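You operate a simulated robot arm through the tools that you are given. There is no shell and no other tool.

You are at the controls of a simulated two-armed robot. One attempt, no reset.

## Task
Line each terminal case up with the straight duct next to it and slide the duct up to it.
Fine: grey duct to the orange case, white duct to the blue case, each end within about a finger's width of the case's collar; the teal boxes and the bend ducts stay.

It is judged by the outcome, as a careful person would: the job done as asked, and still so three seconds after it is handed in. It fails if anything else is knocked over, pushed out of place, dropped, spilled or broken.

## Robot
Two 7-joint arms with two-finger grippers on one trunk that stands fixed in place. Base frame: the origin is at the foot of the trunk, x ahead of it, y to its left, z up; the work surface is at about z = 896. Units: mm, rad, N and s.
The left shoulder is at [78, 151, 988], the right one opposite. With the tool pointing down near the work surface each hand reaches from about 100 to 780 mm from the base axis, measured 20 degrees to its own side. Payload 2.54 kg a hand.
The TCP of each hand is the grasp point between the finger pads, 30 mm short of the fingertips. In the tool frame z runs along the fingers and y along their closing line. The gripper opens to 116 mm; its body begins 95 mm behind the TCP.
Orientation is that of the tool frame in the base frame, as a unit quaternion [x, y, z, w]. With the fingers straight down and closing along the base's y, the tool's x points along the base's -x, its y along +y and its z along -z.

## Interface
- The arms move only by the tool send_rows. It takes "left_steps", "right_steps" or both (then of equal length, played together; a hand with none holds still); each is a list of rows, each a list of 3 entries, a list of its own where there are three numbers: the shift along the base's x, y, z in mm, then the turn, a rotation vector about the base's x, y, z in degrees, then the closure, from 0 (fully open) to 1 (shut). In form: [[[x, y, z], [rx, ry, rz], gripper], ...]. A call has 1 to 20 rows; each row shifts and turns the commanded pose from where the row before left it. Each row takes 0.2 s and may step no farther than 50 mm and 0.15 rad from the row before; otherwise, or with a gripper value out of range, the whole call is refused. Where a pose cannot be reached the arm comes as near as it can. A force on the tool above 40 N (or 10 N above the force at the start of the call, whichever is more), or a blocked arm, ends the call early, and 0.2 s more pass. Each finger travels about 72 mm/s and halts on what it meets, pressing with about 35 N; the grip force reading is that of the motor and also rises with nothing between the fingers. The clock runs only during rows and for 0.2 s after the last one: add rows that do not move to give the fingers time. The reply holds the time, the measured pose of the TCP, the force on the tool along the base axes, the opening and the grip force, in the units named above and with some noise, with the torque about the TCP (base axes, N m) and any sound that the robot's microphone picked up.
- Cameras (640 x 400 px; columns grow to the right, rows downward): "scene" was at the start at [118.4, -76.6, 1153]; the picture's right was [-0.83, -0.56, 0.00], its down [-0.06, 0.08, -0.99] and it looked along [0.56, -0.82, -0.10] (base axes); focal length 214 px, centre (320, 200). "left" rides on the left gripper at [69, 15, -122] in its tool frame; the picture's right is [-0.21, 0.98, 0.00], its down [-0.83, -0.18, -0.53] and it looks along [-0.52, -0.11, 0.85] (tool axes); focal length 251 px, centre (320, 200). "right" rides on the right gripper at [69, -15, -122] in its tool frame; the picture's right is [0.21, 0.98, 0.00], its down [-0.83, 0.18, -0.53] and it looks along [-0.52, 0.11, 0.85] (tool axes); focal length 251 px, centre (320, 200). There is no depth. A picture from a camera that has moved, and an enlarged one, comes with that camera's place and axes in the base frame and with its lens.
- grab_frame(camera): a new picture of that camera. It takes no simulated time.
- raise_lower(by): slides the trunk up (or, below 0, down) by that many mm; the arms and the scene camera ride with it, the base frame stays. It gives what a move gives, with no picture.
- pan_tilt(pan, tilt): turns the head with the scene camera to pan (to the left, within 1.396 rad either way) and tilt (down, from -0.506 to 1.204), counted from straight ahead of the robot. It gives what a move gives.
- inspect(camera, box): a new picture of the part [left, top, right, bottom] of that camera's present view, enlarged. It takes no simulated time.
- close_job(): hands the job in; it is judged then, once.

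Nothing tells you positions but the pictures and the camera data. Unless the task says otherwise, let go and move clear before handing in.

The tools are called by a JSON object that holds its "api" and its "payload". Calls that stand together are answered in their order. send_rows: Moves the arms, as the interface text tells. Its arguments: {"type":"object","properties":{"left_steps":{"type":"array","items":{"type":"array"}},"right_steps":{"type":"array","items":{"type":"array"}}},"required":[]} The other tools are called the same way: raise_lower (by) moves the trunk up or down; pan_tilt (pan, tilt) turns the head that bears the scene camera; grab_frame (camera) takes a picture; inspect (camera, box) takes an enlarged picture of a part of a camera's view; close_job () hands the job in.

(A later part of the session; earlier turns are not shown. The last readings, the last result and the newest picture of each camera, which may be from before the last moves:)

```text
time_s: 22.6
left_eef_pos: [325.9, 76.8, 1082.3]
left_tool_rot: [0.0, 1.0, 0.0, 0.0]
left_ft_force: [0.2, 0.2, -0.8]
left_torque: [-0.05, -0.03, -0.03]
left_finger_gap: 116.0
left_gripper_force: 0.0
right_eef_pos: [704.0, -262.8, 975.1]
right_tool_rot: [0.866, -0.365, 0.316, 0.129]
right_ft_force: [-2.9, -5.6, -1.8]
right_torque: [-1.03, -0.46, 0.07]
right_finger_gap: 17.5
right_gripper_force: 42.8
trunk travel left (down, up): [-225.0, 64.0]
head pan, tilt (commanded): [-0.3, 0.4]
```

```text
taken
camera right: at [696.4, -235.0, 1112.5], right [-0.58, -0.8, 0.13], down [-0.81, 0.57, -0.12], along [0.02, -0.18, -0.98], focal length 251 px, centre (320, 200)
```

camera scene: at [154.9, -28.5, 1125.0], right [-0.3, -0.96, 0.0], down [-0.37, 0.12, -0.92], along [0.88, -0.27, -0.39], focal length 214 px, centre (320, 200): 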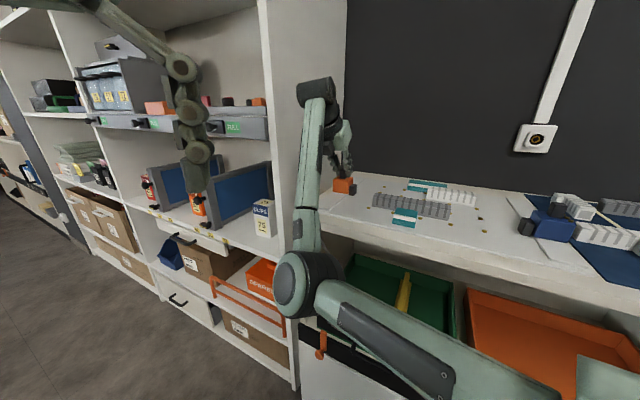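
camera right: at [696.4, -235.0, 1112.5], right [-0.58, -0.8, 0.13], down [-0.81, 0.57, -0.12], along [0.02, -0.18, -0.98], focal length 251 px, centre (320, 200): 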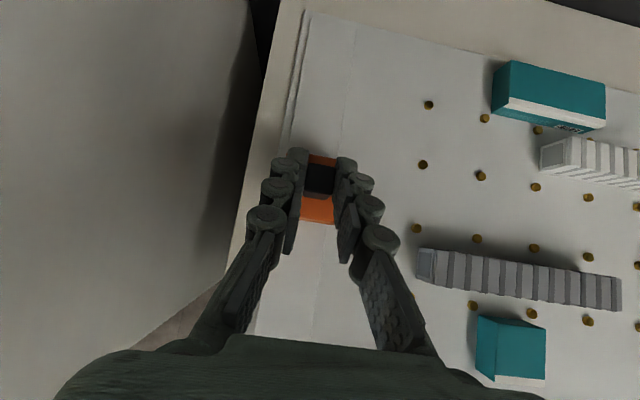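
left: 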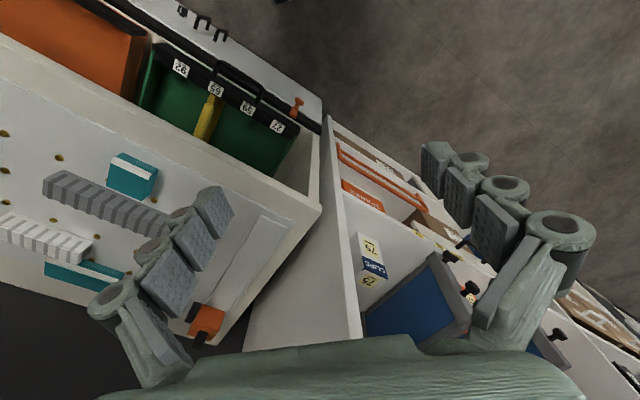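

The elbow is getting low, and the case is close enough now to reach with an upright hand. I'll release, rise, straighten the hand and re-grip.

{"api": "send_rows", "payload": {"right_steps": [[[0, 0, 0], [0, 0, 0], 0.8], [[0, 0, 0], [0, 0, 0], 0.69], [[0, 0, 0], [0, 0, 0], 0.69], [[0, 0, 20], [0, 0, 0], 0.69], [[0, 0, 25], [0, 0, 0], 0.69], [[0, 0, 25], [0, 0, 0], 0.69], [[0, 0, 10], [5.657, 5.657, 0], 0.69], [[0, 0, 5], [5.657, 5.657, 0], 0.69], [[0, 0, 5], [5.657, 5.657, 0], 0.69], [[0, 0, 5], [5.657, 5.657, 0], 0.69], [[0, 0, 5], [5.657, 5.657, 0], 0.69], [[0, 0, 0], [0, 0, 0], 0.69]]}}

{"api": "grab_frame", "payload": {"camera": "scene"}}

{"api": "grab_frame", "payload": {"camera": "right"}}

```text
time_s: 25.2
left_eef_pos: [325.8, 78.2, 1082.3]
left_tool_rot: [0.0, 1.0, 0.0, 0.0]
left_ft_force: [-1.6, -0.8, -0.2]
left_torque: [-0.01, -0.01, 0.03]
left_finger_gap: 116.0
left_gripper_force: 0.2
right_eef_pos: [693.4, -266.2, 1068.2]
right_tool_rot: [0.921, -0.39, 0.012, 0.006]
right_ft_force: [-0.9, 0.8, -0.1]
right_torque: [-0.01, 0.03, -0.04]
right_finger_gap: 35.9
right_gripper_force: 0.0
right hand out of reach, approached as far as the arm can: row 11
trunk travel left (down, up): [-225.0, 64.0]
head pan, tilt (commanded): [-0.3, 0.4]
```

```text
taken
camera scene: at [154.8, -28.3, 1125.2], right [-0.3, -0.96, 0.0], down [-0.37, 0.12, -0.92], along [0.88, -0.27, -0.39], focal length 214 px, centre (320, 200)
```

scene: 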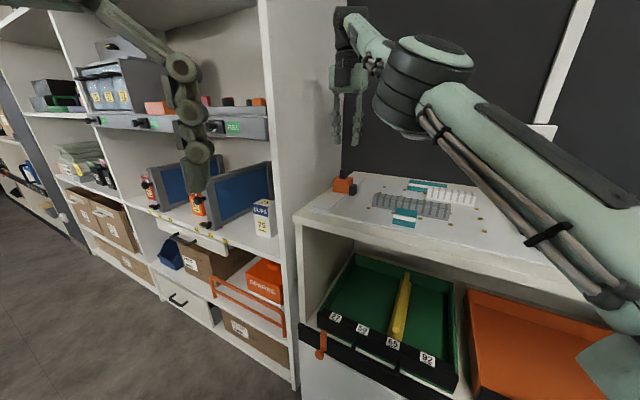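

```text
taken
camera right: at [750.3, -301.9, 1192.3], right [-0.55, -0.83, 0.01], down [-0.71, 0.48, 0.51], along [-0.43, 0.28, -0.86], focal length 251 px, centre (320, 200)
```

right: 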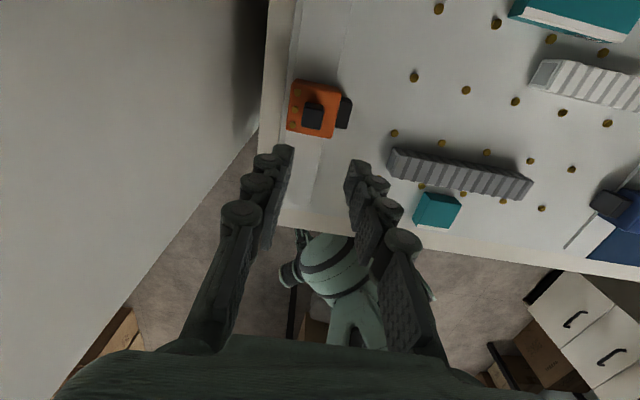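

{"api": "inspect", "payload": {"camera": "right", "box": [270, 60, 370, 150]}}

{"api": "inspect", "payload": {"camera": "right", "box": [270, 60, 550, 240]}}

```text
4.44 times, centred on (320, 105) of right
camera zoom: at [750.3, -301.9, 1192.3], right [-0.55, -0.83, 0.01], down [-0.71, 0.48, 0.51], along [-0.43, 0.28, -0.86], focal length 1118 px, centre (320, 622)
```

zoom: 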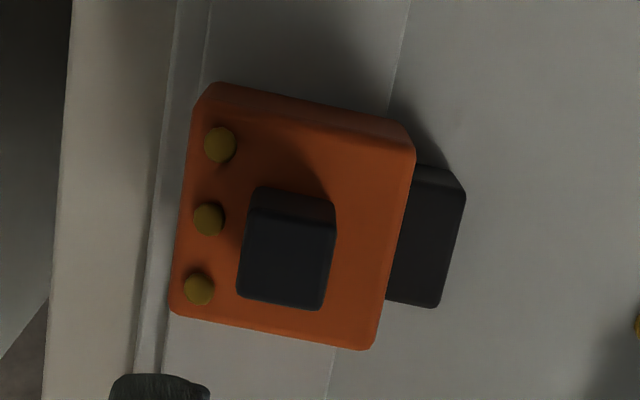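

```text
2.22 times, centred on (410, 150) of right
camera zoom: at [750.3, -301.9, 1192.3], right [-0.55, -0.83, 0.01], down [-0.71, 0.48, 0.51], along [-0.43, 0.28, -0.86], focal length 559 px, centre (120, 311)
```

zoom: 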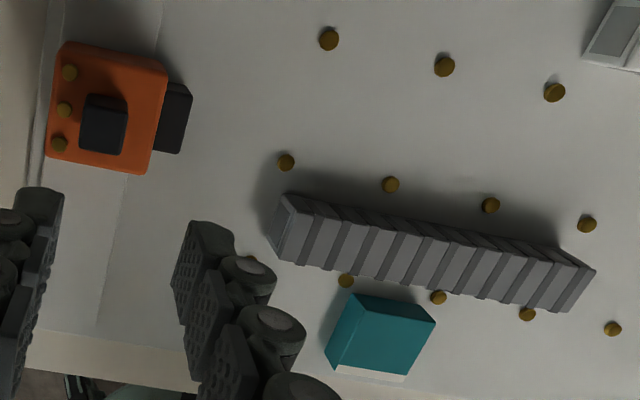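

{"api": "send_rows", "payload": {"right_steps": [[[9, -2, -10], [0, 0, 0], 0.69], [[8.6, -1.4, -10], [0, 0, 0], 0.69], [[0, 0, -15], [0, 0, 0], 0.69], [[0, 0, -15], [0, 0, 0], 0.69], [[0, 0, 0], [0, 0, 0], 0.69]]}}

{"api": "inspect", "payload": {"camera": "right", "box": [230, 60, 400, 210]}}

```text
time_s: 26.4
left_eef_pos: [326.0, 78.3, 1081.5]
left_tool_rot: [0.0, 1.0, -0.001, 0.0]
left_ft_force: [0.3, -1.3, -0.7]
left_torque: [-0.01, 0.02, 0.02]
left_finger_gap: 116.0
left_gripper_force: 0.1
right_eef_pos: [711.6, -271.0, 1020.6]
right_tool_rot: [0.922, -0.387, -0.002, 0.001]
right_ft_force: [-0.2, 0.3, 0.3]
right_torque: [0.01, 0.0, 0.0]
right_finger_gap: 36.0
right_gripper_force: 0.0
right hand out of reach, approached as far as the arm can: row 1, 2, 3, 4
trunk travel left (down, up): [-225.0, 64.0]
head pan, tilt (commanded): [-0.3, 0.4]
```

```text
2.67 times, centred on (315, 135) of right
camera zoom: at [770.9, -308.6, 1142.3], right [-0.55, -0.84, 0.0], down [-0.71, 0.46, 0.54], along [-0.45, 0.29, -0.84], focal length 670 px, centre (333, 373)
```

zoom: 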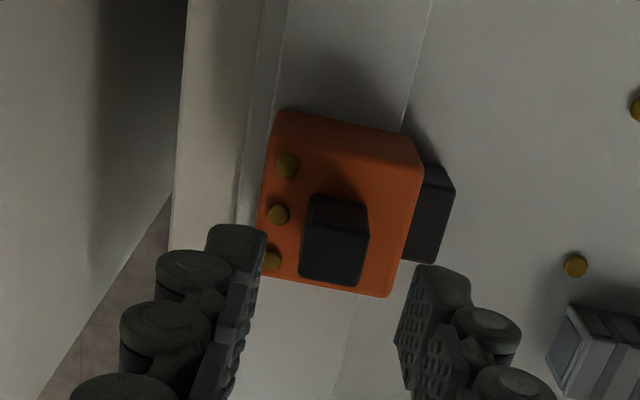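

{"api": "send_rows", "payload": {"right_steps": [[[-0.5, 0.5, -15], [0, 0, 0], 0.69], [[-0.5, 0.5, -15], [0, 0, 0], 0.69], [[0, 0, -10], [0, 0, 0], 0.69], [[0, 0, 0], [0, 0, 0], 0.69]]}}

{"api": "inspect", "payload": {"camera": "right", "box": [230, 60, 400, 210]}}

{"api": "grab_frame", "payload": {"camera": "scene"}}

```text
time_s: 27.4
left_eef_pos: [325.4, 78.5, 1081.8]
left_tool_rot: [0.0, 1.0, -0.001, -0.001]
left_ft_force: [0.1, -0.3, 0.4]
left_torque: [0.01, -0.02, 0.0]
left_finger_gap: 116.0
left_gripper_force: 0.1
right_eef_pos: [725.7, -271.2, 986.8]
right_tool_rot: [0.922, -0.387, 0.0, 0.001]
right_ft_force: [-0.8, -2.1, 1.4]
right_torque: [-0.02, 0.05, 0.04]
right_finger_gap: 37.2
right_gripper_force: 1.5
right hand out of reach, approached as far as the arm can: row 1, 2, 3
trunk travel left (down, up): [-225.0, 64.0]
head pan, tilt (commanded): [-0.3, 0.4]
```

```text
2.67 times, centred on (315, 135) of right
camera zoom: at [784.2, -309.2, 1108.4], right [-0.55, -0.84, 0.0], down [-0.71, 0.46, 0.54], along [-0.45, 0.29, -0.84], focal length 670 px, centre (333, 373)
```

zoom: 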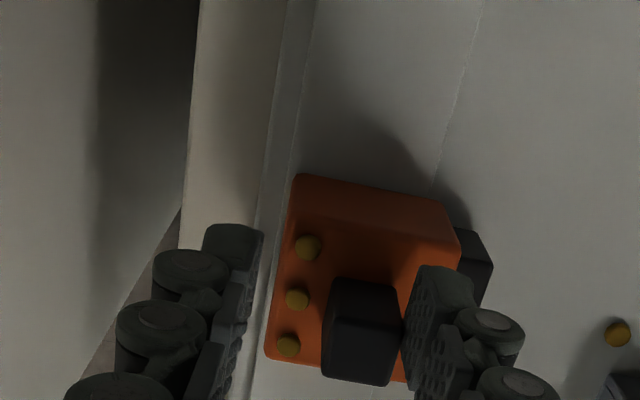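

```text
taken
camera scene: at [154.8, -28.1, 1125.1], right [-0.3, -0.96, 0.0], down [-0.37, 0.12, -0.92], along [0.88, -0.27, -0.39], focal length 214 px, centre (320, 200)
```

scene: 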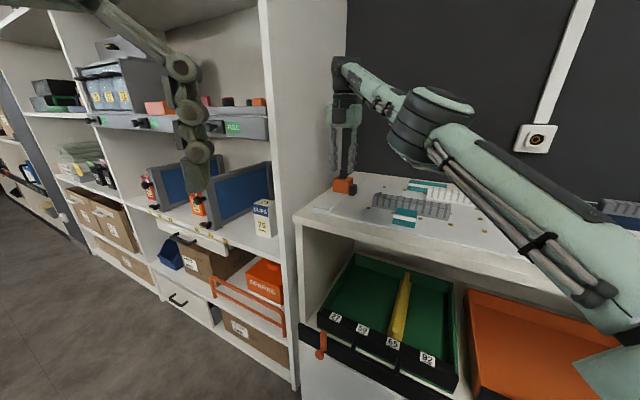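

The upright pose is at the arm's limit here and drifted sideways until a finger touched the knob lightly. I'll lift straight up and use a moderate tilt instead.

{"api": "send_rows", "payload": {"right_steps": [[[0, 0, 15], [0, 0, 0], 0.69], [[0, 0, 20], [0, 0, 0], 0.69], [[-7, 0, 15], [0, 0, 0], 0.69], [[-7, 0, 10], [-5.657, -5.657, 0], 0.69], [[0, 0, 0], [-5.657, -5.657, 0], 0.69], [[0, 0, 0], [-3.5, -3.5, 0], 0.69], [[0, 0, 0], [0, 0, 0], 0.69]]}}

{"api": "grab_frame", "payload": {"camera": "scene"}}

{"api": "grab_frame", "payload": {"camera": "right"}}

```text
time_s: 29.1
left_eef_pos: [325.7, 77.5, 1081.6]
left_tool_rot: [-0.001, 1.0, 0.0, -0.001]
left_ft_force: [0.3, -1.0, -0.3]
left_torque: [0.01, 0.02, -0.01]
left_finger_gap: 116.0
left_gripper_force: 0.1
right_eef_pos: [699.2, -271.4, 1043.9]
right_tool_rot: [0.907, -0.38, 0.168, 0.068]
right_ft_force: [0.5, 0.1, -1.1]
right_torque: [0.0, 0.0, -0.06]
right_finger_gap: 36.2
right_gripper_force: 0.1
right hand out of reach, approached as far as the arm can: row 1, 2
trunk travel left (down, up): [-225.0, 64.0]
head pan, tilt (commanded): [-0.3, 0.4]
```

```text
taken
camera scene: at [155.7, -28.2, 1124.9], right [-0.3, -0.96, 0.0], down [-0.37, 0.12, -0.92], along [0.88, -0.27, -0.39], focal length 214 px, centre (320, 200)
```

scene: 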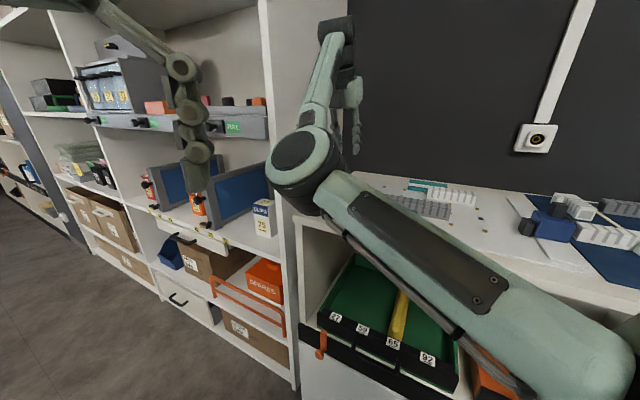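

```text
taken
camera right: at [724.3, -274.5, 1182.4], right [-0.56, -0.83, 0.07], down [-0.8, 0.56, 0.2], along [-0.21, 0.05, -0.98], focal length 251 px, centre (320, 200)
```

right: 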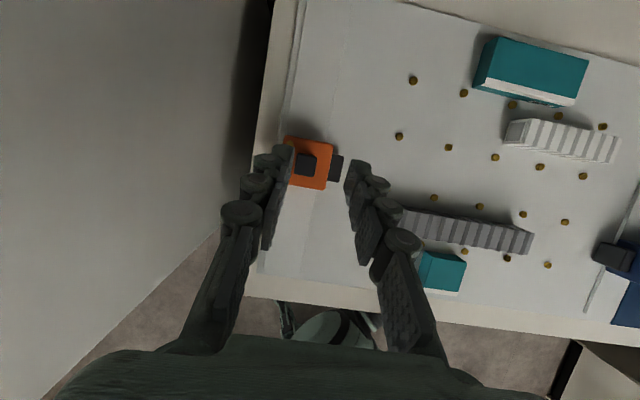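

{"api": "inspect", "payload": {"camera": "right", "box": [250, 100, 370, 220]}}

```text
3.33 times, centred on (310, 160) of right
camera zoom: at [724.3, -274.5, 1182.4], right [-0.56, -0.83, 0.07], down [-0.8, 0.56, 0.2], along [-0.21, 0.05, -0.98], focal length 838 px, centre (353, 333)
```

zoom: 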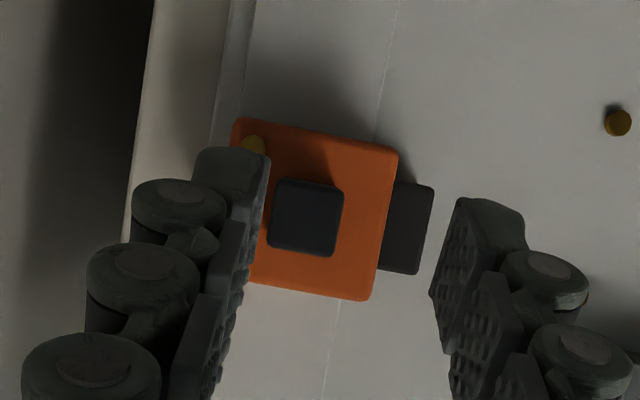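

{"api": "send_rows", "payload": {"right_steps": [[[4.2, 2.8, -5], [0, 0, 0], 0.69], [[4.1, 2.7, -10], [0, 0, 0], 0.69], [[0, 0, -15], [0, 0, 0], 0.69], [[0, 0, -10], [0, 0, 0], 0.69], [[0, 0, 0], [0, 0, 0], 0.69]]}}

{"api": "inspect", "payload": {"camera": "right", "box": [240, 80, 400, 220]}}

```text
time_s: 30.2
left_eef_pos: [326.7, 78.0, 1083.5]
left_tool_rot: [0.0, 1.0, 0.0, -0.001]
left_ft_force: [-0.1, -0.1, -0.6]
left_torque: [0.02, 0.01, -0.01]
left_finger_gap: 115.8
left_gripper_force: 0.0
right_eef_pos: [707.3, -266.1, 1004.7]
right_tool_rot: [0.906, -0.382, 0.167, 0.069]
right_ft_force: [0.4, 0.2, 0.5]
right_torque: [-0.02, 0.01, 0.02]
right_finger_gap: 35.8
right_gripper_force: 0.0
trunk travel left (down, up): [-225.0, 64.0]
head pan, tilt (commanded): [-0.3, 0.4]
```

```text
2.86 times, centred on (320, 150) of right
camera zoom: at [731.7, -269.5, 1143.5], right [-0.56, -0.83, 0.07], down [-0.8, 0.56, 0.2], along [-0.21, 0.05, -0.98], focal length 718 px, centre (320, 343)
```

zoom: 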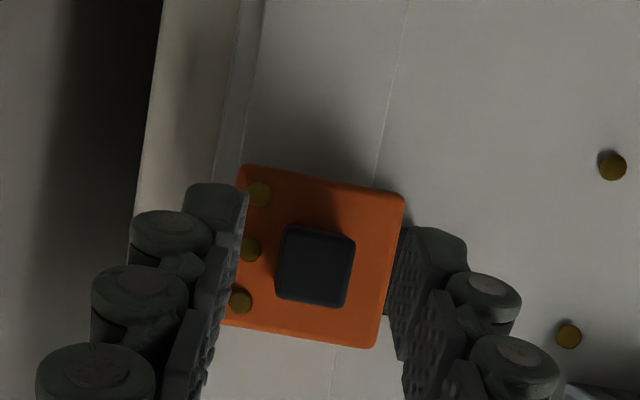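

Centred this time, with no reach problem. I'll lower the rest of the way and grip.

{"api": "send_rows", "payload": {"right_steps": [[[0, 0, -10], [0, 0, 0], 0.69], [[0, 0, -10], [0, 0, 0], 0.69], [[0, 0, -8], [0, 0, 0], 0.69], [[0, 0, 0], [0, 0, 0], 0.75], [[0, 0, 0], [0, 0, 0], 0.8], [[0, 0, 0], [0, 0, 0], 0.85], [[0, 0, 0], [0, 0, 0], 0.9], [[0, 0, 0], [0, 0, 0], 0.92]]}}

{"api": "grab_frame", "payload": {"camera": "right"}}

{"api": "grab_frame", "payload": {"camera": "scene"}}

```text
time_s: 32.0
left_eef_pos: [326.5, 76.7, 1082.1]
left_tool_rot: [0.001, 1.0, -0.001, 0.0]
left_ft_force: [0.4, -0.2, 0.6]
left_torque: [-0.05, 0.01, -0.04]
left_finger_gap: 116.2
left_gripper_force: 0.1
right_eef_pos: [705.2, -266.7, 977.3]
right_tool_rot: [0.907, -0.381, 0.168, 0.069]
right_ft_force: [-4.5, -2.5, -1.8]
right_torque: [-0.34, 0.1, 0.32]
right_finger_gap: 17.4
right_gripper_force: 43.3
trunk travel left (down, up): [-225.0, 64.0]
head pan, tilt (commanded): [-0.3, 0.4]
```

```text
taken
camera right: at [731.5, -270.2, 1115.7], right [-0.56, -0.83, 0.07], down [-0.8, 0.56, 0.2], along [-0.21, 0.05, -0.98], focal length 251 px, centre (320, 200)
```

right: 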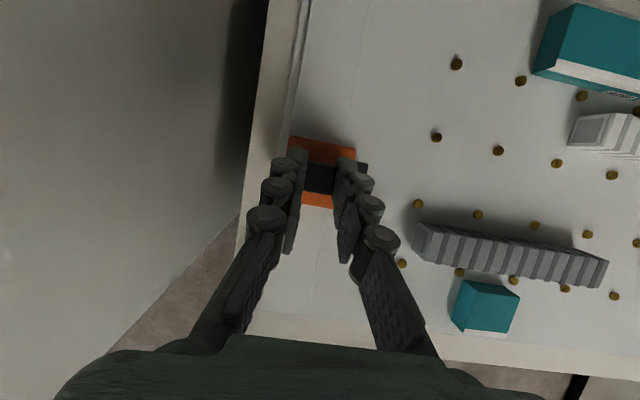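

```text
taken
camera scene: at [154.8, -28.3, 1125.1], right [-0.3, -0.96, 0.0], down [-0.37, 0.12, -0.92], along [0.88, -0.27, -0.39], focal length 214 px, centre (320, 200)
```

scene: 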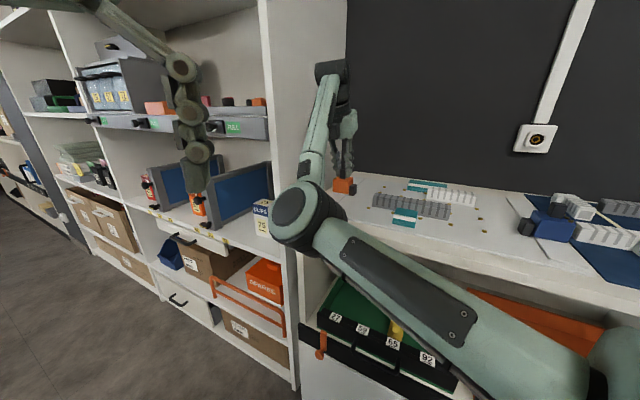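

{"api": "send_rows", "payload": {"right_steps": [[[-7, 6.7, 0], [0, 0, 0], 0.92], [[-6.9, 6.8, 0], [0, 0, 0], 0.92], [[-6.8, 6.9, 0], [0, 0, 0], 0.92], [[-6.7, 6.8, 0], [0, 0, 0], 0.92], [[0, 0, 0], [0, 0, 0], 0.92]]}}

{"api": "grab_frame", "payload": {"camera": "right"}}

{"api": "grab_frame", "payload": {"camera": "scene"}}

```text
time_s: 33.2
left_eef_pos: [325.5, 76.2, 1082.8]
left_tool_rot: [-0.001, 1.0, 0.0, 0.0]
left_ft_force: [0.7, -0.3, 0.0]
left_torque: [-0.01, -0.04, 0.0]
left_finger_gap: 116.1
left_gripper_force: 0.0
right_eef_pos: [687.1, -247.7, 977.9]
right_tool_rot: [0.906, -0.383, 0.169, 0.07]
right_ft_force: [-12.2, -13.3, -0.8]
right_torque: [-0.41, 0.56, 0.32]
right_finger_gap: 17.7
right_gripper_force: 42.8
right hand out of reach, approached as far as the arm can: row 4
trunk travel left (down, up): [-225.0, 64.0]
head pan, tilt (commanded): [-0.3, 0.4]
```

```text
taken
camera right: at [711.8, -250.7, 1115.7], right [-0.56, -0.82, 0.07], down [-0.8, 0.56, 0.2], along [-0.21, 0.06, -0.98], focal length 251 px, centre (320, 200)
```

right: 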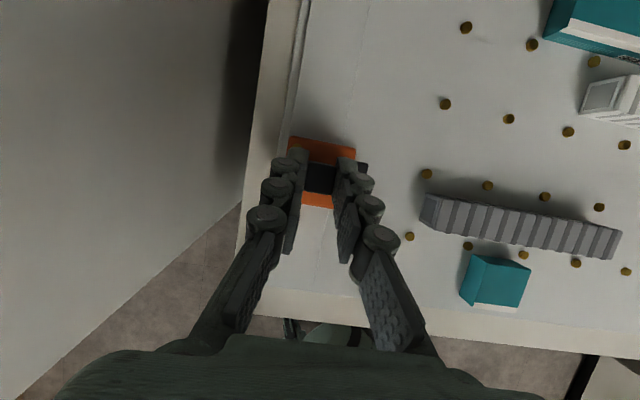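

```text
taken
camera scene: at [153.9, -29.2, 1125.3], right [-0.3, -0.96, 0.0], down [-0.37, 0.12, -0.92], along [0.88, -0.27, -0.39], focal length 214 px, centre (320, 200)
```

scene: 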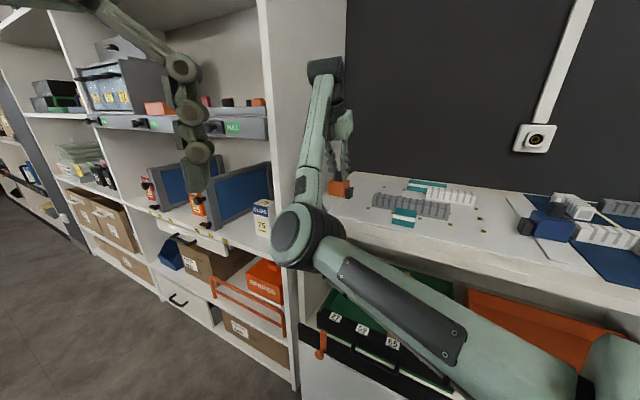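

{"api": "send_rows", "payload": {"right_steps": [[[-1.0, -1.0, 0], [0, 0, 0], 0.92], [[-0.7, -0.7, 0], [0, 0, 0], 0.92]]}}

```text
time_s: 33.9
left_eef_pos: [326.0, 76.6, 1082.9]
left_tool_rot: [0.0, 1.0, 0.0, 0.0]
left_ft_force: [0.3, 0.9, 0.5]
left_torque: [0.05, 0.0, 0.02]
left_finger_gap: 115.9
left_gripper_force: 0.2
right_eef_pos: [687.0, -246.8, 977.5]
right_tool_rot: [0.906, -0.381, 0.169, 0.068]
right_ft_force: [-7.7, -10.5, 2.2]
right_torque: [0.33, 0.96, 0.25]
right_finger_gap: 17.8
right_gripper_force: 42.8
trunk travel left (down, up): [-225.0, 64.0]
head pan, tilt (commanded): [-0.3, 0.4]
```

{"api": "send_rows", "payload": {"right_steps": [[[-1.0, -1.0, 0], [0, 0, 0], 0.92], [[-3.0, 2.0, 0], [0, 0, 0], 0.92], [[-3.0, 2.5, 0], [0, 0, 0], 0.92], [[0, 0, 0], [0, 0, 0], 0.92]]}}

```text
time_s: 34.9
left_eef_pos: [325.6, 77.4, 1084.0]
left_tool_rot: [0.0, 1.0, 0.0, 0.001]
left_ft_force: [0.3, -0.6, 0.5]
left_torque: [0.0, 0.01, -0.01]
left_finger_gap: 116.0
left_gripper_force: 0.1
right_eef_pos: [686.6, -247.5, 978.5]
right_tool_rot: [0.906, -0.381, 0.17, 0.069]
right_ft_force: [-3.4, -6.3, 6.9]
right_torque: [-0.09, 0.31, 0.42]
right_finger_gap: 17.3
right_gripper_force: 43.1
right hand out of reach, approached as far as the arm can: row 2, 3
trunk travel left (down, up): [-225.0, 64.0]
head pan, tilt (commanded): [-0.3, 0.4]
```

The arm is at a joint limit again, with about 12 mm left to go. I'll release, rise, measure, and raise the trunk for a better arm posture.

{"api": "send_rows", "payload": {"right_steps": [[[0, 0, 0], [0, 0, 0], 0.8], [[0, 0, 0], [0, 0, 0], 0.69], [[0, 0, 0], [0, 0, 0], 0.69], [[0, 0, 20], [0, 0, 0], 0.69], [[0, 0, 25], [0, 0, 0], 0.69], [[0, 0, 25], [0, 0, 0], 0.69], [[0, 0, 0], [0, 0, 0], 0.69]]}}

{"api": "raise_lower", "payload": {"by": 60}}

{"api": "grab_frame", "payload": {"camera": "right"}}

{"api": "grab_frame", "payload": {"camera": "scene"}}

```text
time_s: 36.5
left_eef_pos: [326.1, 78.1, 1081.9]
left_tool_rot: [0.0, 1.0, 0.0, 0.0]
left_ft_force: [-0.3, -0.1, -0.6]
left_torque: [0.0, 0.01, 0.0]
left_finger_gap: 115.8
left_gripper_force: 0.1
right_eef_pos: [687.6, -246.0, 1046.1]
right_tool_rot: [0.907, -0.381, 0.168, 0.069]
right_ft_force: [0.2, -0.9, 0.4]
right_torque: [0.03, -0.01, 0.0]
right_finger_gap: 36.3
right_gripper_force: 0.0
trunk travel left (down, up): [-225.0, 64.0]
head pan, tilt (commanded): [-0.3, 0.4]
```

```text
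time_s: 37.5
left_eef_pos: [327.1, 77.7, 1142.2]
left_tool_rot: [-0.001, 1.0, 0.0, 0.0]
left_ft_force: [0.7, -0.2, 0.6]
left_torque: [0.0, -0.01, 0.01]
left_finger_gap: 115.9
left_gripper_force: 0.0
right_eef_pos: [687.2, -244.3, 1105.7]
right_tool_rot: [0.907, -0.381, 0.167, 0.069]
right_ft_force: [0.1, 0.1, -0.7]
right_torque: [-0.01, 0.03, 0.02]
right_finger_gap: 36.1
right_gripper_force: 0.1
trunk travel left (down, up): [-285.0, 4.0]
head pan, tilt (commanded): [-0.3, 0.4]
```

```text
taken
camera right: at [711.9, -249.6, 1244.0], right [-0.56, -0.83, 0.07], down [-0.8, 0.56, 0.2], along [-0.21, 0.05, -0.98], focal length 251 px, centre (320, 200)
```

right: 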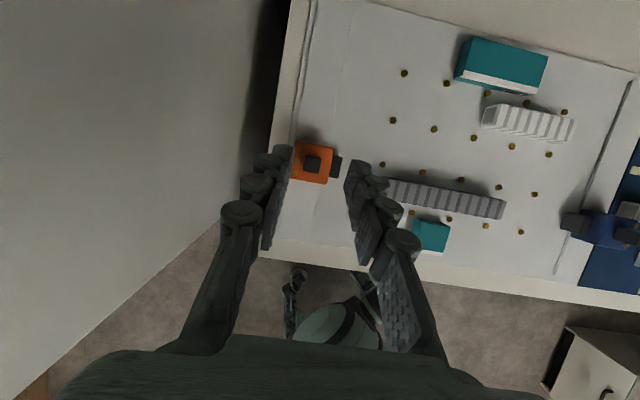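

```text
taken
camera scene: at [155.3, -28.0, 1185.0], right [-0.3, -0.96, 0.0], down [-0.37, 0.12, -0.92], along [0.88, -0.27, -0.39], focal length 214 px, centre (320, 200)
```

scene: 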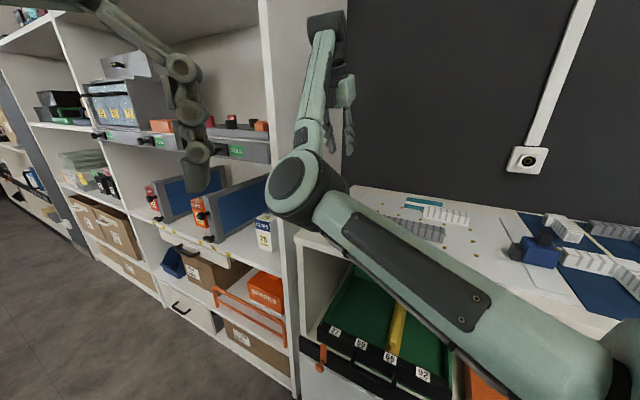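

{"api": "inspect", "payload": {"camera": "right", "box": [270, 110, 370, 210]}}

{"api": "inspect", "payload": {"camera": "right", "box": [270, 100, 530, 270]}}

```text
4.00 times, centred on (320, 160) of right
camera zoom: at [711.9, -249.6, 1244.0], right [-0.56, -0.83, 0.07], down [-0.8, 0.56, 0.2], along [-0.21, 0.05, -0.98], focal length 1006 px, centre (320, 360)
```

zoom: 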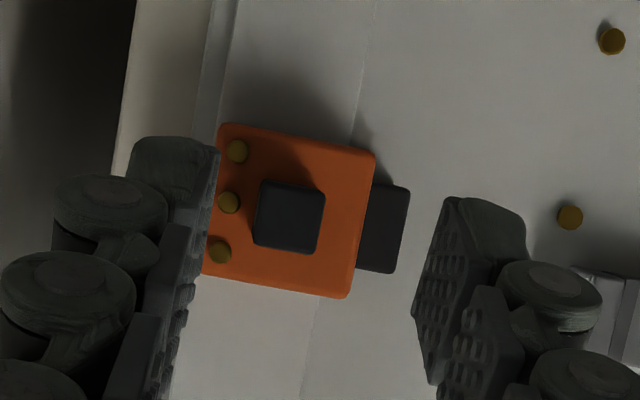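

```text
2.35 times, centred on (400, 185) of right
camera zoom: at [711.9, -249.6, 1244.0], right [-0.56, -0.83, 0.07], down [-0.8, 0.56, 0.2], along [-0.21, 0.05, -0.98], focal length 592 px, centre (132, 235)
```

zoom: 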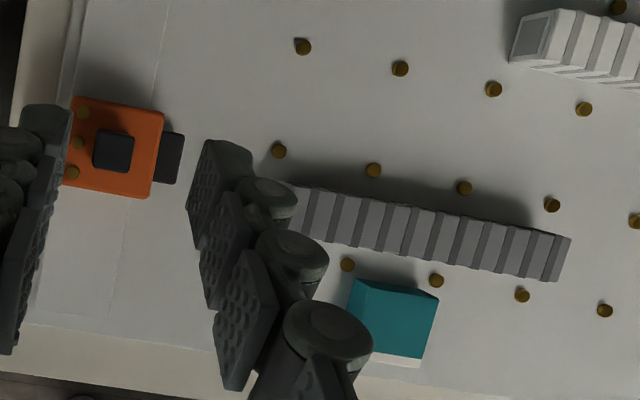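

{"api": "send_rows", "payload": {"right_steps": [[[0, 0, -20], [0, 0, 0], 0.69], [[0, 0, -20], [0, 0, 0], 0.69], [[0, 0, -20], [0, 0, 0], 0.69], [[0, 0, -20], [0, 0, 0], 0.69], [[0, 0, -13], [0, 0, 0], 0.69], [[-5, 5, 0], [0, 0, 0], 0.69], [[-5, 5, 0], [0, 0, 0], 0.69], [[0, 0, 0], [0, 0, 0], 0.69]]}}

{"api": "grab_frame", "payload": {"camera": "scene"}}

```text
time_s: 39.2
left_eef_pos: [326.6, 77.7, 1142.3]
left_tool_rot: [-0.001, 1.0, 0.001, 0.0]
left_ft_force: [0.1, -0.6, -0.3]
left_torque: [-0.01, 0.03, 0.02]
left_finger_gap: 116.0
left_gripper_force: 0.0
right_eef_pos: [686.7, -243.4, 1012.2]
right_tool_rot: [0.907, -0.381, 0.169, 0.069]
right_ft_force: [0.1, -0.3, -0.7]
right_torque: [0.01, 0.0, -0.02]
right_finger_gap: 36.0
right_gripper_force: 0.2
right hand out of reach, approached as far as the arm can: row 6, 7
trunk travel left (down, up): [-285.0, 4.0]
head pan, tilt (commanded): [-0.3, 0.4]
```

```text
taken
camera scene: at [155.0, -28.0, 1185.1], right [-0.3, -0.96, 0.0], down [-0.37, 0.12, -0.92], along [0.88, -0.27, -0.39], focal length 214 px, centre (320, 200)
```

scene: 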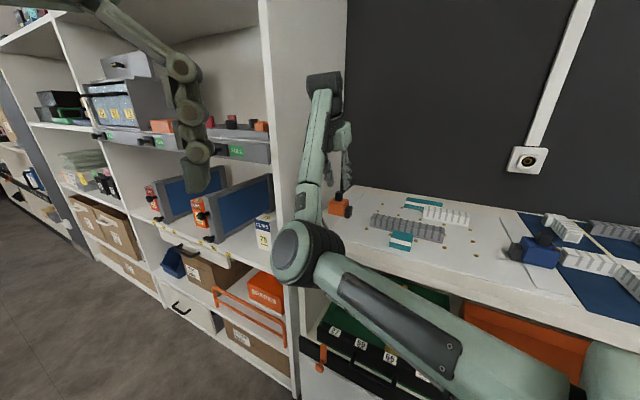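

{"api": "send_rows", "payload": {"right_steps": [[[0, 0, 25], [0, 0, 0], 0.69], [[0, 0, 25], [0, 0, 0], 0.69], [[-5, -5, 0], [5.2, 5.2, 0], 0.69], [[-5, -5, 0], [5.2, 5.2, 0], 0.69], [[-5, -5, 0], [4.8, 4.8, 0], 0.69], [[0, 0, 0], [0, 0, 0], 0.69], [[0, 0, 0], [0, 0, 0], 0.69]]}}

{"api": "grab_frame", "payload": {"camera": "scene"}}

```text
time_s: 40.9
left_eef_pos: [326.1, 78.1, 1142.7]
left_tool_rot: [0.0, 1.0, 0.0, 0.0]
left_ft_force: [0.0, 0.6, 0.4]
left_torque: [-0.01, 0.02, -0.04]
left_finger_gap: 116.0
left_gripper_force: 0.0
right_eef_pos: [674.0, -259.7, 1062.7]
right_tool_rot: [0.922, -0.387, -0.004, -0.002]
right_ft_force: [0.1, -0.5, 0.7]
right_torque: [-0.01, 0.01, 0.0]
right_finger_gap: 36.0
right_gripper_force: 0.0
right hand out of reach, approached as far as the arm can: row 2
trunk travel left (down, up): [-285.0, 4.0]
head pan, tilt (commanded): [-0.3, 0.4]
```

```text
taken
camera scene: at [155.0, -28.0, 1185.1], right [-0.3, -0.96, 0.0], down [-0.37, 0.12, -0.92], along [0.88, -0.27, -0.39], focal length 214 px, centre (320, 200)
```

scene: 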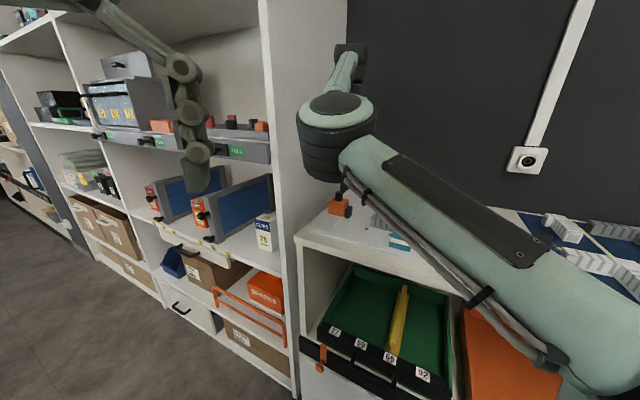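

{"api": "send_rows", "payload": {"right_steps": [[[6, 3.3, -10], [0, 0, 0], 0.69], [[6, 3.3, -15], [0, 0, 0], 0.69], [[5.6, 3.3, -15], [0, 0, 0], 0.69], [[0, 0, -15], [0, 0, 0], 0.69], [[0, 0, 0], [0, 0, 0], 0.69]]}}

{"api": "inspect", "payload": {"camera": "right", "box": [230, 60, 400, 210]}}

{"api": "grab_frame", "payload": {"camera": "scene"}}

```text
time_s: 42.0
left_eef_pos: [325.7, 78.4, 1142.3]
left_tool_rot: [0.0, 1.0, -0.001, -0.001]
left_ft_force: [0.1, -0.1, 0.6]
left_torque: [-0.02, 0.04, -0.01]
left_finger_gap: 116.1
left_gripper_force: 0.1
right_eef_pos: [692.8, -249.2, 1005.7]
right_tool_rot: [0.922, -0.387, -0.004, -0.002]
right_ft_force: [0.3, -0.8, -0.4]
right_torque: [0.01, 0.0, 0.04]
right_finger_gap: 36.0
right_gripper_force: 0.1
trunk travel left (down, up): [-285.0, 4.0]
head pan, tilt (commanded): [-0.3, 0.4]
```

```text
2.67 times, centred on (315, 135) of right
camera zoom: at [752.1, -287.5, 1127.4], right [-0.55, -0.84, 0.0], down [-0.7, 0.46, 0.54], along [-0.45, 0.3, -0.84], focal length 670 px, centre (333, 373)
```

zoom: 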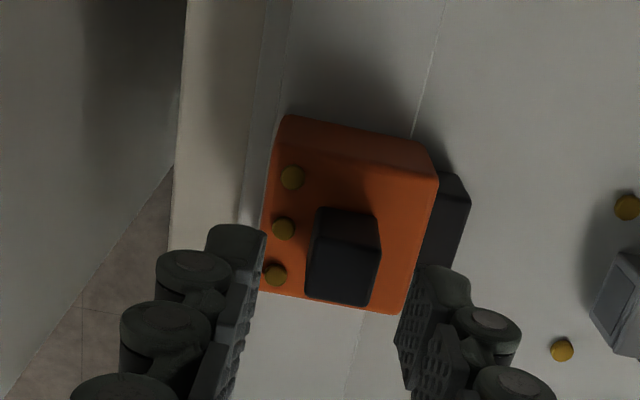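

```text
taken
camera scene: at [154.9, -28.0, 1185.1], right [-0.3, -0.96, 0.0], down [-0.37, 0.12, -0.92], along [0.88, -0.27, -0.39], focal length 214 px, centre (320, 200)
```

scene: 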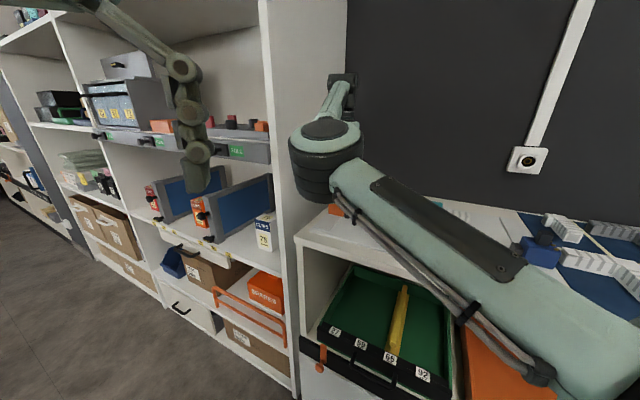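

{"api": "send_rows", "payload": {"right_steps": [[[-0.5, 0, -10], [0, 0, 0], 0.69], [[-0.5, 0, -11], [0, 0, 0], 0.69], [[0, 0, -10], [0, 0, 0], 0.69], [[0, 0, 0], [0, 0, 0], 0.75], [[0, 0, 0], [0, 0, 0], 0.8], [[0, 0, 0], [0, 0, 0], 0.85], [[0, 0, 0], [0, 0, 0], 0.9], [[0, 0, 0], [0, 0, 0], 0.92]]}}

```text
time_s: 43.9
left_eef_pos: [325.6, 75.5, 1142.7]
left_tool_rot: [0.0, 1.0, 0.0, 0.0]
left_ft_force: [0.5, 0.5, -0.7]
left_torque: [0.0, 0.0, -0.03]
left_finger_gap: 115.9
left_gripper_force: 0.1
right_eef_pos: [690.7, -251.1, 976.0]
right_tool_rot: [0.922, -0.387, -0.006, -0.002]
right_ft_force: [-10.0, -8.1, -3.0]
right_torque: [-0.12, 0.43, 0.59]
right_finger_gap: 17.5
right_gripper_force: 43.2
trunk travel left (down, up): [-285.0, 4.0]
head pan, tilt (commanded): [-0.3, 0.4]
```

{"api": "send_rows", "payload": {"right_steps": [[[-1.1, -1.1, 0], [0, 0, 0], 0.92], [[-3.1, 3.1, 0], [0, 0, 0], 0.92], [[-3.1, 3.1, 0], [0, 0, 0], 0.92], [[-3.1, 3.2, 0], [0, 0, 0], 0.92], [[0, 0, 0], [0, 0, 0], 0.92]]}}

```text
time_s: 45.0
left_eef_pos: [324.7, 76.6, 1141.5]
left_tool_rot: [-0.001, 1.0, -0.001, 0.0]
left_ft_force: [-0.4, 0.0, -0.8]
left_torque: [-0.01, 0.02, -0.02]
left_finger_gap: 115.8
left_gripper_force: 0.1
right_eef_pos: [680.3, -242.1, 976.3]
right_tool_rot: [0.922, -0.388, -0.004, -0.001]
right_ft_force: [-6.5, -6.7, -3.7]
right_torque: [-0.51, -0.14, 0.52]
right_finger_gap: 17.5
right_gripper_force: 42.9
trunk travel left (down, up): [-285.0, 4.0]
head pan, tilt (commanded): [-0.3, 0.4]
```

{"api": "send_rows", "payload": {"right_steps": [[[0, 0, 0], [0, 0, 0], 0.8], [[0, 0, 0], [0, 0, 0], 0.69], [[0, 0, 0], [0, 0, 0], 0.69], [[0, 0, 20], [0, 0, 0], 0.69], [[0, 0, 25], [0, 0, 0], 0.69], [[0, 0, 30], [0, 0, 0], 0.69], [[-15, 0, 30], [0, 0, 0], 0.69], [[-15, 0, 30], [0, 0, 0], 0.69], [[0, 0, 0], [0, 0, 0], 0.69]]}}

{"api": "grab_frame", "payload": {"camera": "right"}}

{"api": "grab_frame", "payload": {"camera": "scene"}}

```text
time_s: 47.0
left_eef_pos: [326.7, 77.0, 1143.0]
left_tool_rot: [0.0, 1.0, 0.0, 0.0]
left_ft_force: [0.8, 0.0, 0.4]
left_torque: [-0.01, -0.01, 0.02]
left_finger_gap: 116.1
left_gripper_force: 0.0
right_eef_pos: [650.2, -241.0, 1110.1]
right_tool_rot: [0.922, -0.388, -0.005, -0.002]
right_ft_force: [-1.5, -0.4, 0.2]
right_torque: [-0.02, 0.04, -0.03]
right_finger_gap: 36.0
right_gripper_force: 0.0
trunk travel left (down, up): [-285.0, 4.0]
head pan, tilt (commanded): [-0.3, 0.4]
```

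```text
taken
camera right: at [711.3, -279.2, 1231.4], right [-0.55, -0.84, 0.0], down [-0.7, 0.46, 0.54], along [-0.45, 0.3, -0.84], focal length 251 px, centre (320, 200)
```

right: 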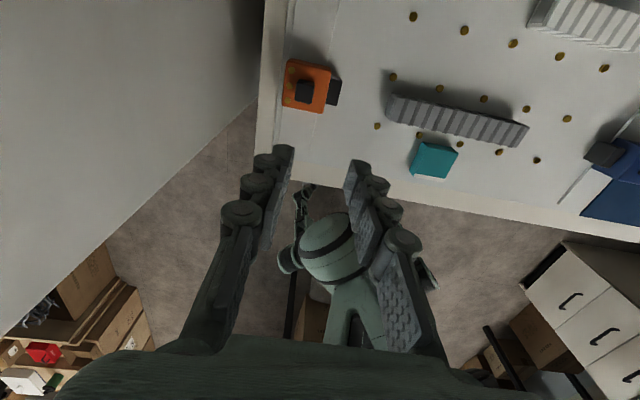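

```text
taken
camera scene: at [155.3, -28.0, 1185.0], right [-0.3, -0.96, 0.0], down [-0.37, 0.12, -0.92], along [0.88, -0.27, -0.39], focal length 214 px, centre (320, 200)
```

scene: 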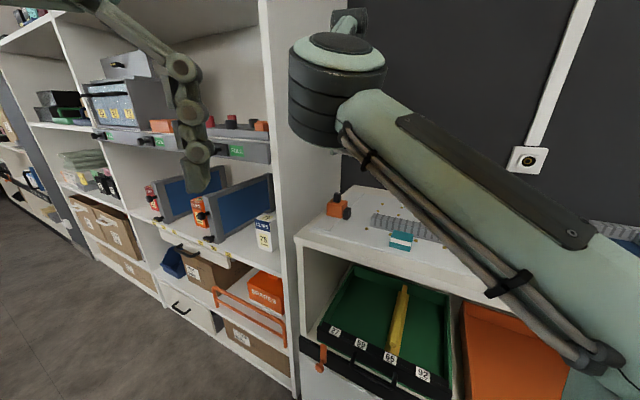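

{"api": "inspect", "payload": {"camera": "right", "box": [260, 40, 540, 190]}}

{"api": "inspect", "payload": {"camera": "right", "box": [270, 50, 410, 140]}}

{"api": "inspect", "payload": {"camera": "right", "box": [420, 70, 560, 160]}}

```text
2.29 times, centred on (400, 115) of right
camera zoom: at [711.3, -279.2, 1231.4], right [-0.55, -0.84, 0.0], down [-0.7, 0.46, 0.54], along [-0.45, 0.3, -0.84], focal length 575 px, centre (137, 394)
```

zoom: 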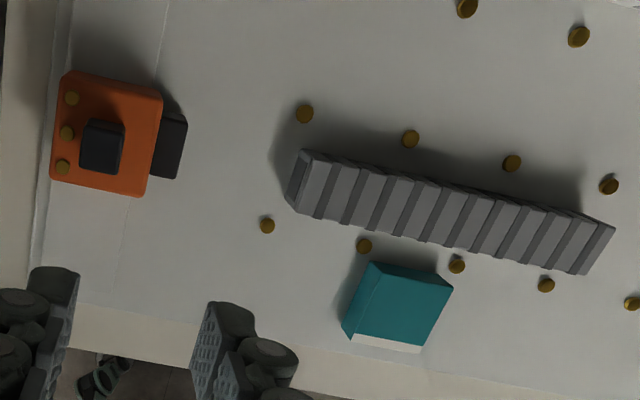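

```text
4.44 times, centred on (340, 95) of right
camera zoom: at [711.3, -279.2, 1231.4], right [-0.55, -0.84, 0.0], down [-0.7, 0.46, 0.54], along [-0.45, 0.3, -0.84], focal length 1118 px, centre (231, 667)
```

zoom: 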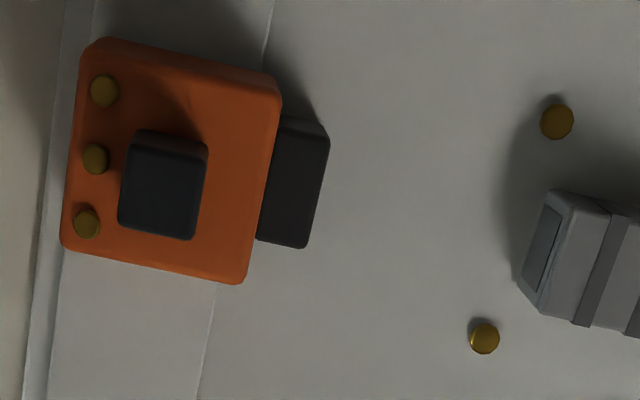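

```text
4.44 times, centred on (490, 115) of right
camera zoom: at [711.3, -279.2, 1231.4], right [-0.55, -0.84, 0.0], down [-0.7, 0.46, 0.54], along [-0.45, 0.3, -0.84], focal length 1118 px, centre (-436, 578)
```

zoom: 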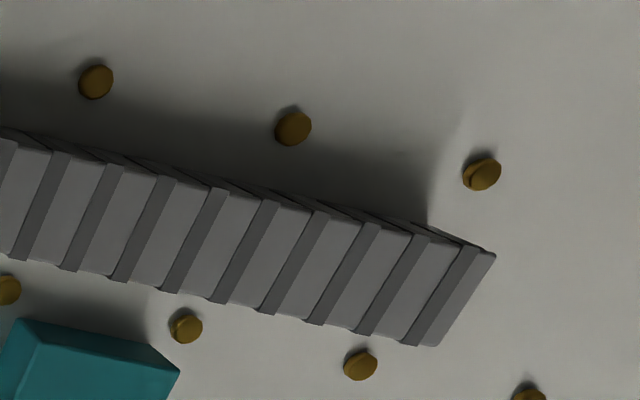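

The orange collar now lines up with the grey duct to within about 2 mm, and the remaining gap is about 66 mm. Next I'll turn the hand 90° to close across the grey duct near its far end, clear of the teal box.

{"api": "send_rows", "payload": {"right_steps": [[[-5.6, -8.3, 0], [0, 0, -8.18], 0.6], [[-5.6, -8.3, 0], [0, 0, -8.18], 0.57], [[-5.6, -8.3, 0], [0, 0, -8.18], 0.57], [[-5.6, -8.3, 0], [0, 0, -8.18], 0.57], [[-5.6, -8.3, 0], [0, 0, -8.18], 0.57], [[-5.6, -8.3, 0], [0, 0, -8.18], 0.57], [[-5.6, -8.3, 0], [0, 0, -8.18], 0.57], [[-5.6, -8.3, 0], [0, 0, -8.18], 0.57], [[-5.6, -8.3, 0], [0, 0, -8.18], 0.57], [[-5.6, -8.3, 0], [0, 0, -8.18], 0.57], [[-5.2, -8, 0], [0, 0, -8.2], 0.57], [[0, 0, 0], [0, 0, 0], 0.57]]}}

{"api": "grab_frame", "payload": {"camera": "right"}}

{"api": "grab_frame", "payload": {"camera": "scene"}}

```text
time_s: 49.6
left_eef_pos: [326.3, 78.3, 1142.2]
left_tool_rot: [0.0, 1.0, 0.001, 0.0]
left_ft_force: [-0.3, 0.8, -0.8]
left_torque: [0.01, 0.0, 0.0]
left_finger_gap: 116.1
left_gripper_force: 0.1
right_eef_pos: [590.9, -332.0, 1110.1]
right_tool_rot: [-0.377, 0.926, 0.002, 0.004]
right_ft_force: [0.4, -0.1, 0.2]
right_torque: [-0.02, -0.05, -0.02]
right_finger_gap: 49.6
right_gripper_force: 0.0
trunk travel left (down, up): [-285.0, 4.0]
head pan, tilt (commanded): [-0.3, 0.4]
```

```text
taken
camera right: at [550.3, -390.4, 1231.4], right [-0.84, 0.55, 0.0], down [0.46, 0.7, 0.54], along [0.3, 0.45, -0.84], focal length 251 px, centre (320, 200)
```

right: 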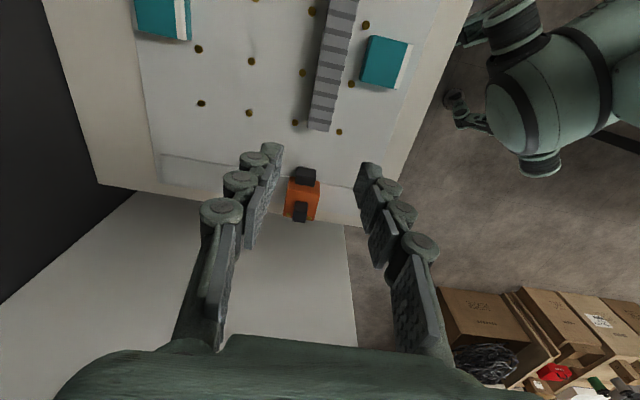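

```text
taken
camera scene: at [155.0, -28.0, 1185.1], right [-0.3, -0.96, 0.0], down [-0.37, 0.12, -0.92], along [0.88, -0.27, -0.39], focal length 214 px, centre (320, 200)
```

scene: 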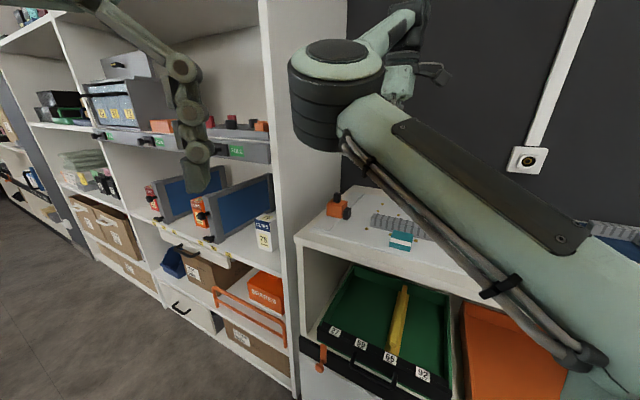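

{"api": "inspect", "payload": {"camera": "right", "box": [250, 60, 390, 240]}}

{"api": "inspect", "payload": {"camera": "right", "box": [280, 0, 440, 140]}}

```text
2.22 times, centred on (320, 150) of right
camera zoom: at [550.3, -390.4, 1231.4], right [-0.84, 0.55, 0.0], down [0.46, 0.7, 0.54], along [0.3, 0.45, -0.84], focal length 559 px, centre (320, 311)
```

zoom: 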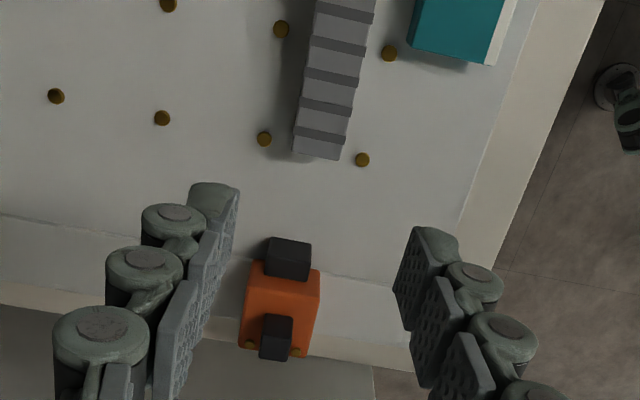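

```text
2.86 times, centred on (360, 70) of right
camera zoom: at [550.3, -390.4, 1231.4], right [-0.84, 0.55, 0.0], down [0.46, 0.7, 0.54], along [0.3, 0.45, -0.84], focal length 718 px, centre (206, 571)
```

zoom: 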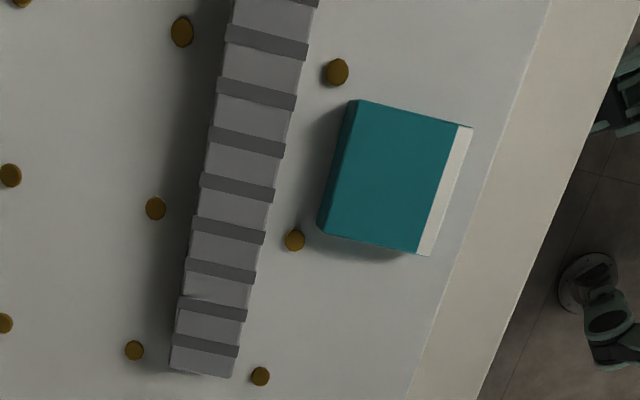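

{"api": "inspect", "payload": {"camera": "right", "box": [275, 155, 335, 230]}}

{"api": "inspect", "payload": {"camera": "right", "box": [290, 80, 350, 150]}}

```text
5.33 times, centred on (305, 192) of right
camera zoom: at [550.3, -390.4, 1231.4], right [-0.84, 0.55, 0.0], down [0.46, 0.7, 0.54], along [0.3, 0.45, -0.84], focal length 1341 px, centre (400, 240)
```

zoom: 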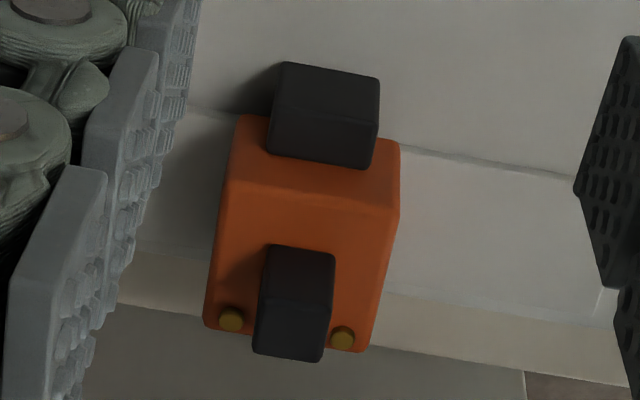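

```text
5.71 times, centred on (320, 115) of right
camera zoom: at [550.3, -390.4, 1231.4], right [-0.84, 0.55, 0.0], down [0.46, 0.7, 0.54], along [0.3, 0.45, -0.84], focal length 1437 px, centre (320, 686)
```

zoom: 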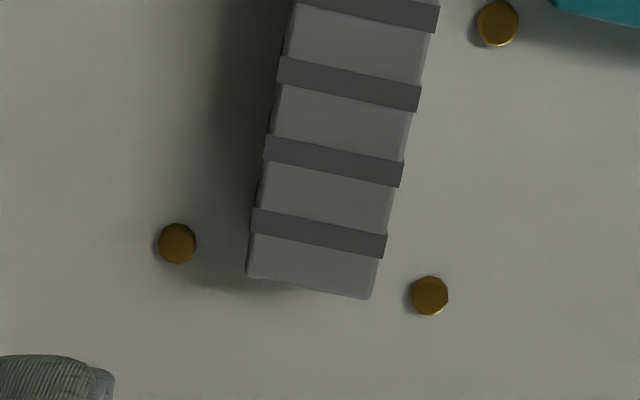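

{"api": "send_rows", "payload": {"right_steps": [[[-2.5, -0.6, -20], [0, 0, 0], 0.57], [[-2, -0.6, -20], [0, 0, 0], 0.57], [[-1, 0, -20], [0, 0, 0], 0.57], [[0, 0, -20], [0, 0, 0], 0.57], [[0, 0, -20], [0, 0, 0], 0.57], [[0, 0, -20], [0, 0, 0], 0.57], [[0, 0, -15], [0, 0, 0], 0.57], [[0, 0, 0], [0, 0, 0], 0.57]]}}

{"api": "grab_frame", "payload": {"camera": "right"}}

{"api": "grab_frame", "payload": {"camera": "scene"}}

```text
time_s: 51.5
left_eef_pos: [326.4, 77.6, 1143.3]
left_tool_rot: [-0.001, 1.0, 0.0, 0.0]
left_ft_force: [0.2, 0.3, -0.1]
left_torque: [-0.01, 0.0, 0.04]
left_finger_gap: 115.9
left_gripper_force: 0.0
right_eef_pos: [590.3, -341.3, 975.9]
right_tool_rot: [-0.378, 0.926, 0.002, 0.005]
right_ft_force: [-0.5, -0.6, -0.6]
right_torque: [0.01, 0.03, -0.01]
right_finger_gap: 49.9
right_gripper_force: 0.0
right hand out of reach, approached as far as the arm can: row 4
trunk travel left (down, up): [-285.0, 4.0]
head pan, tilt (commanded): [-0.3, 0.4]
```

```text
taken
camera right: at [550.6, -399.0, 1096.4], right [-0.84, 0.55, 0.0], down [0.46, 0.7, 0.54], along [0.3, 0.45, -0.84], focal length 251 px, centre (320, 200)
```

right: 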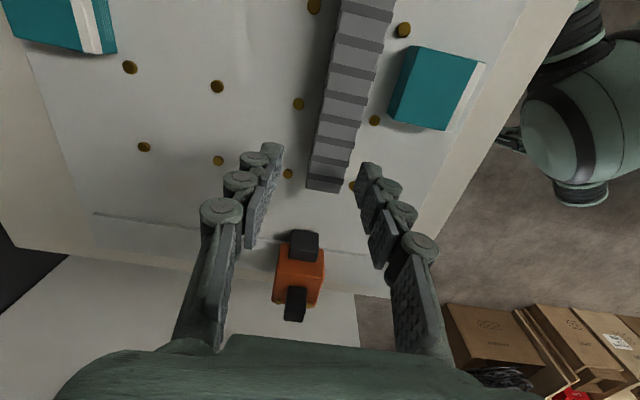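

```text
taken
camera scene: at [154.9, -28.0, 1185.1], right [-0.3, -0.96, 0.0], down [-0.37, 0.12, -0.92], along [0.88, -0.27, -0.39], focal length 214 px, centre (320, 200)
```

scene: 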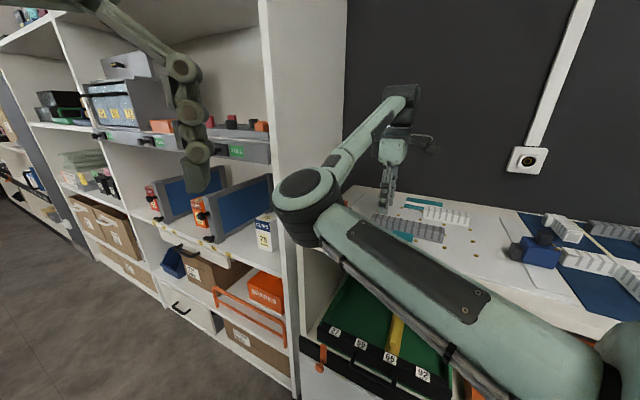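

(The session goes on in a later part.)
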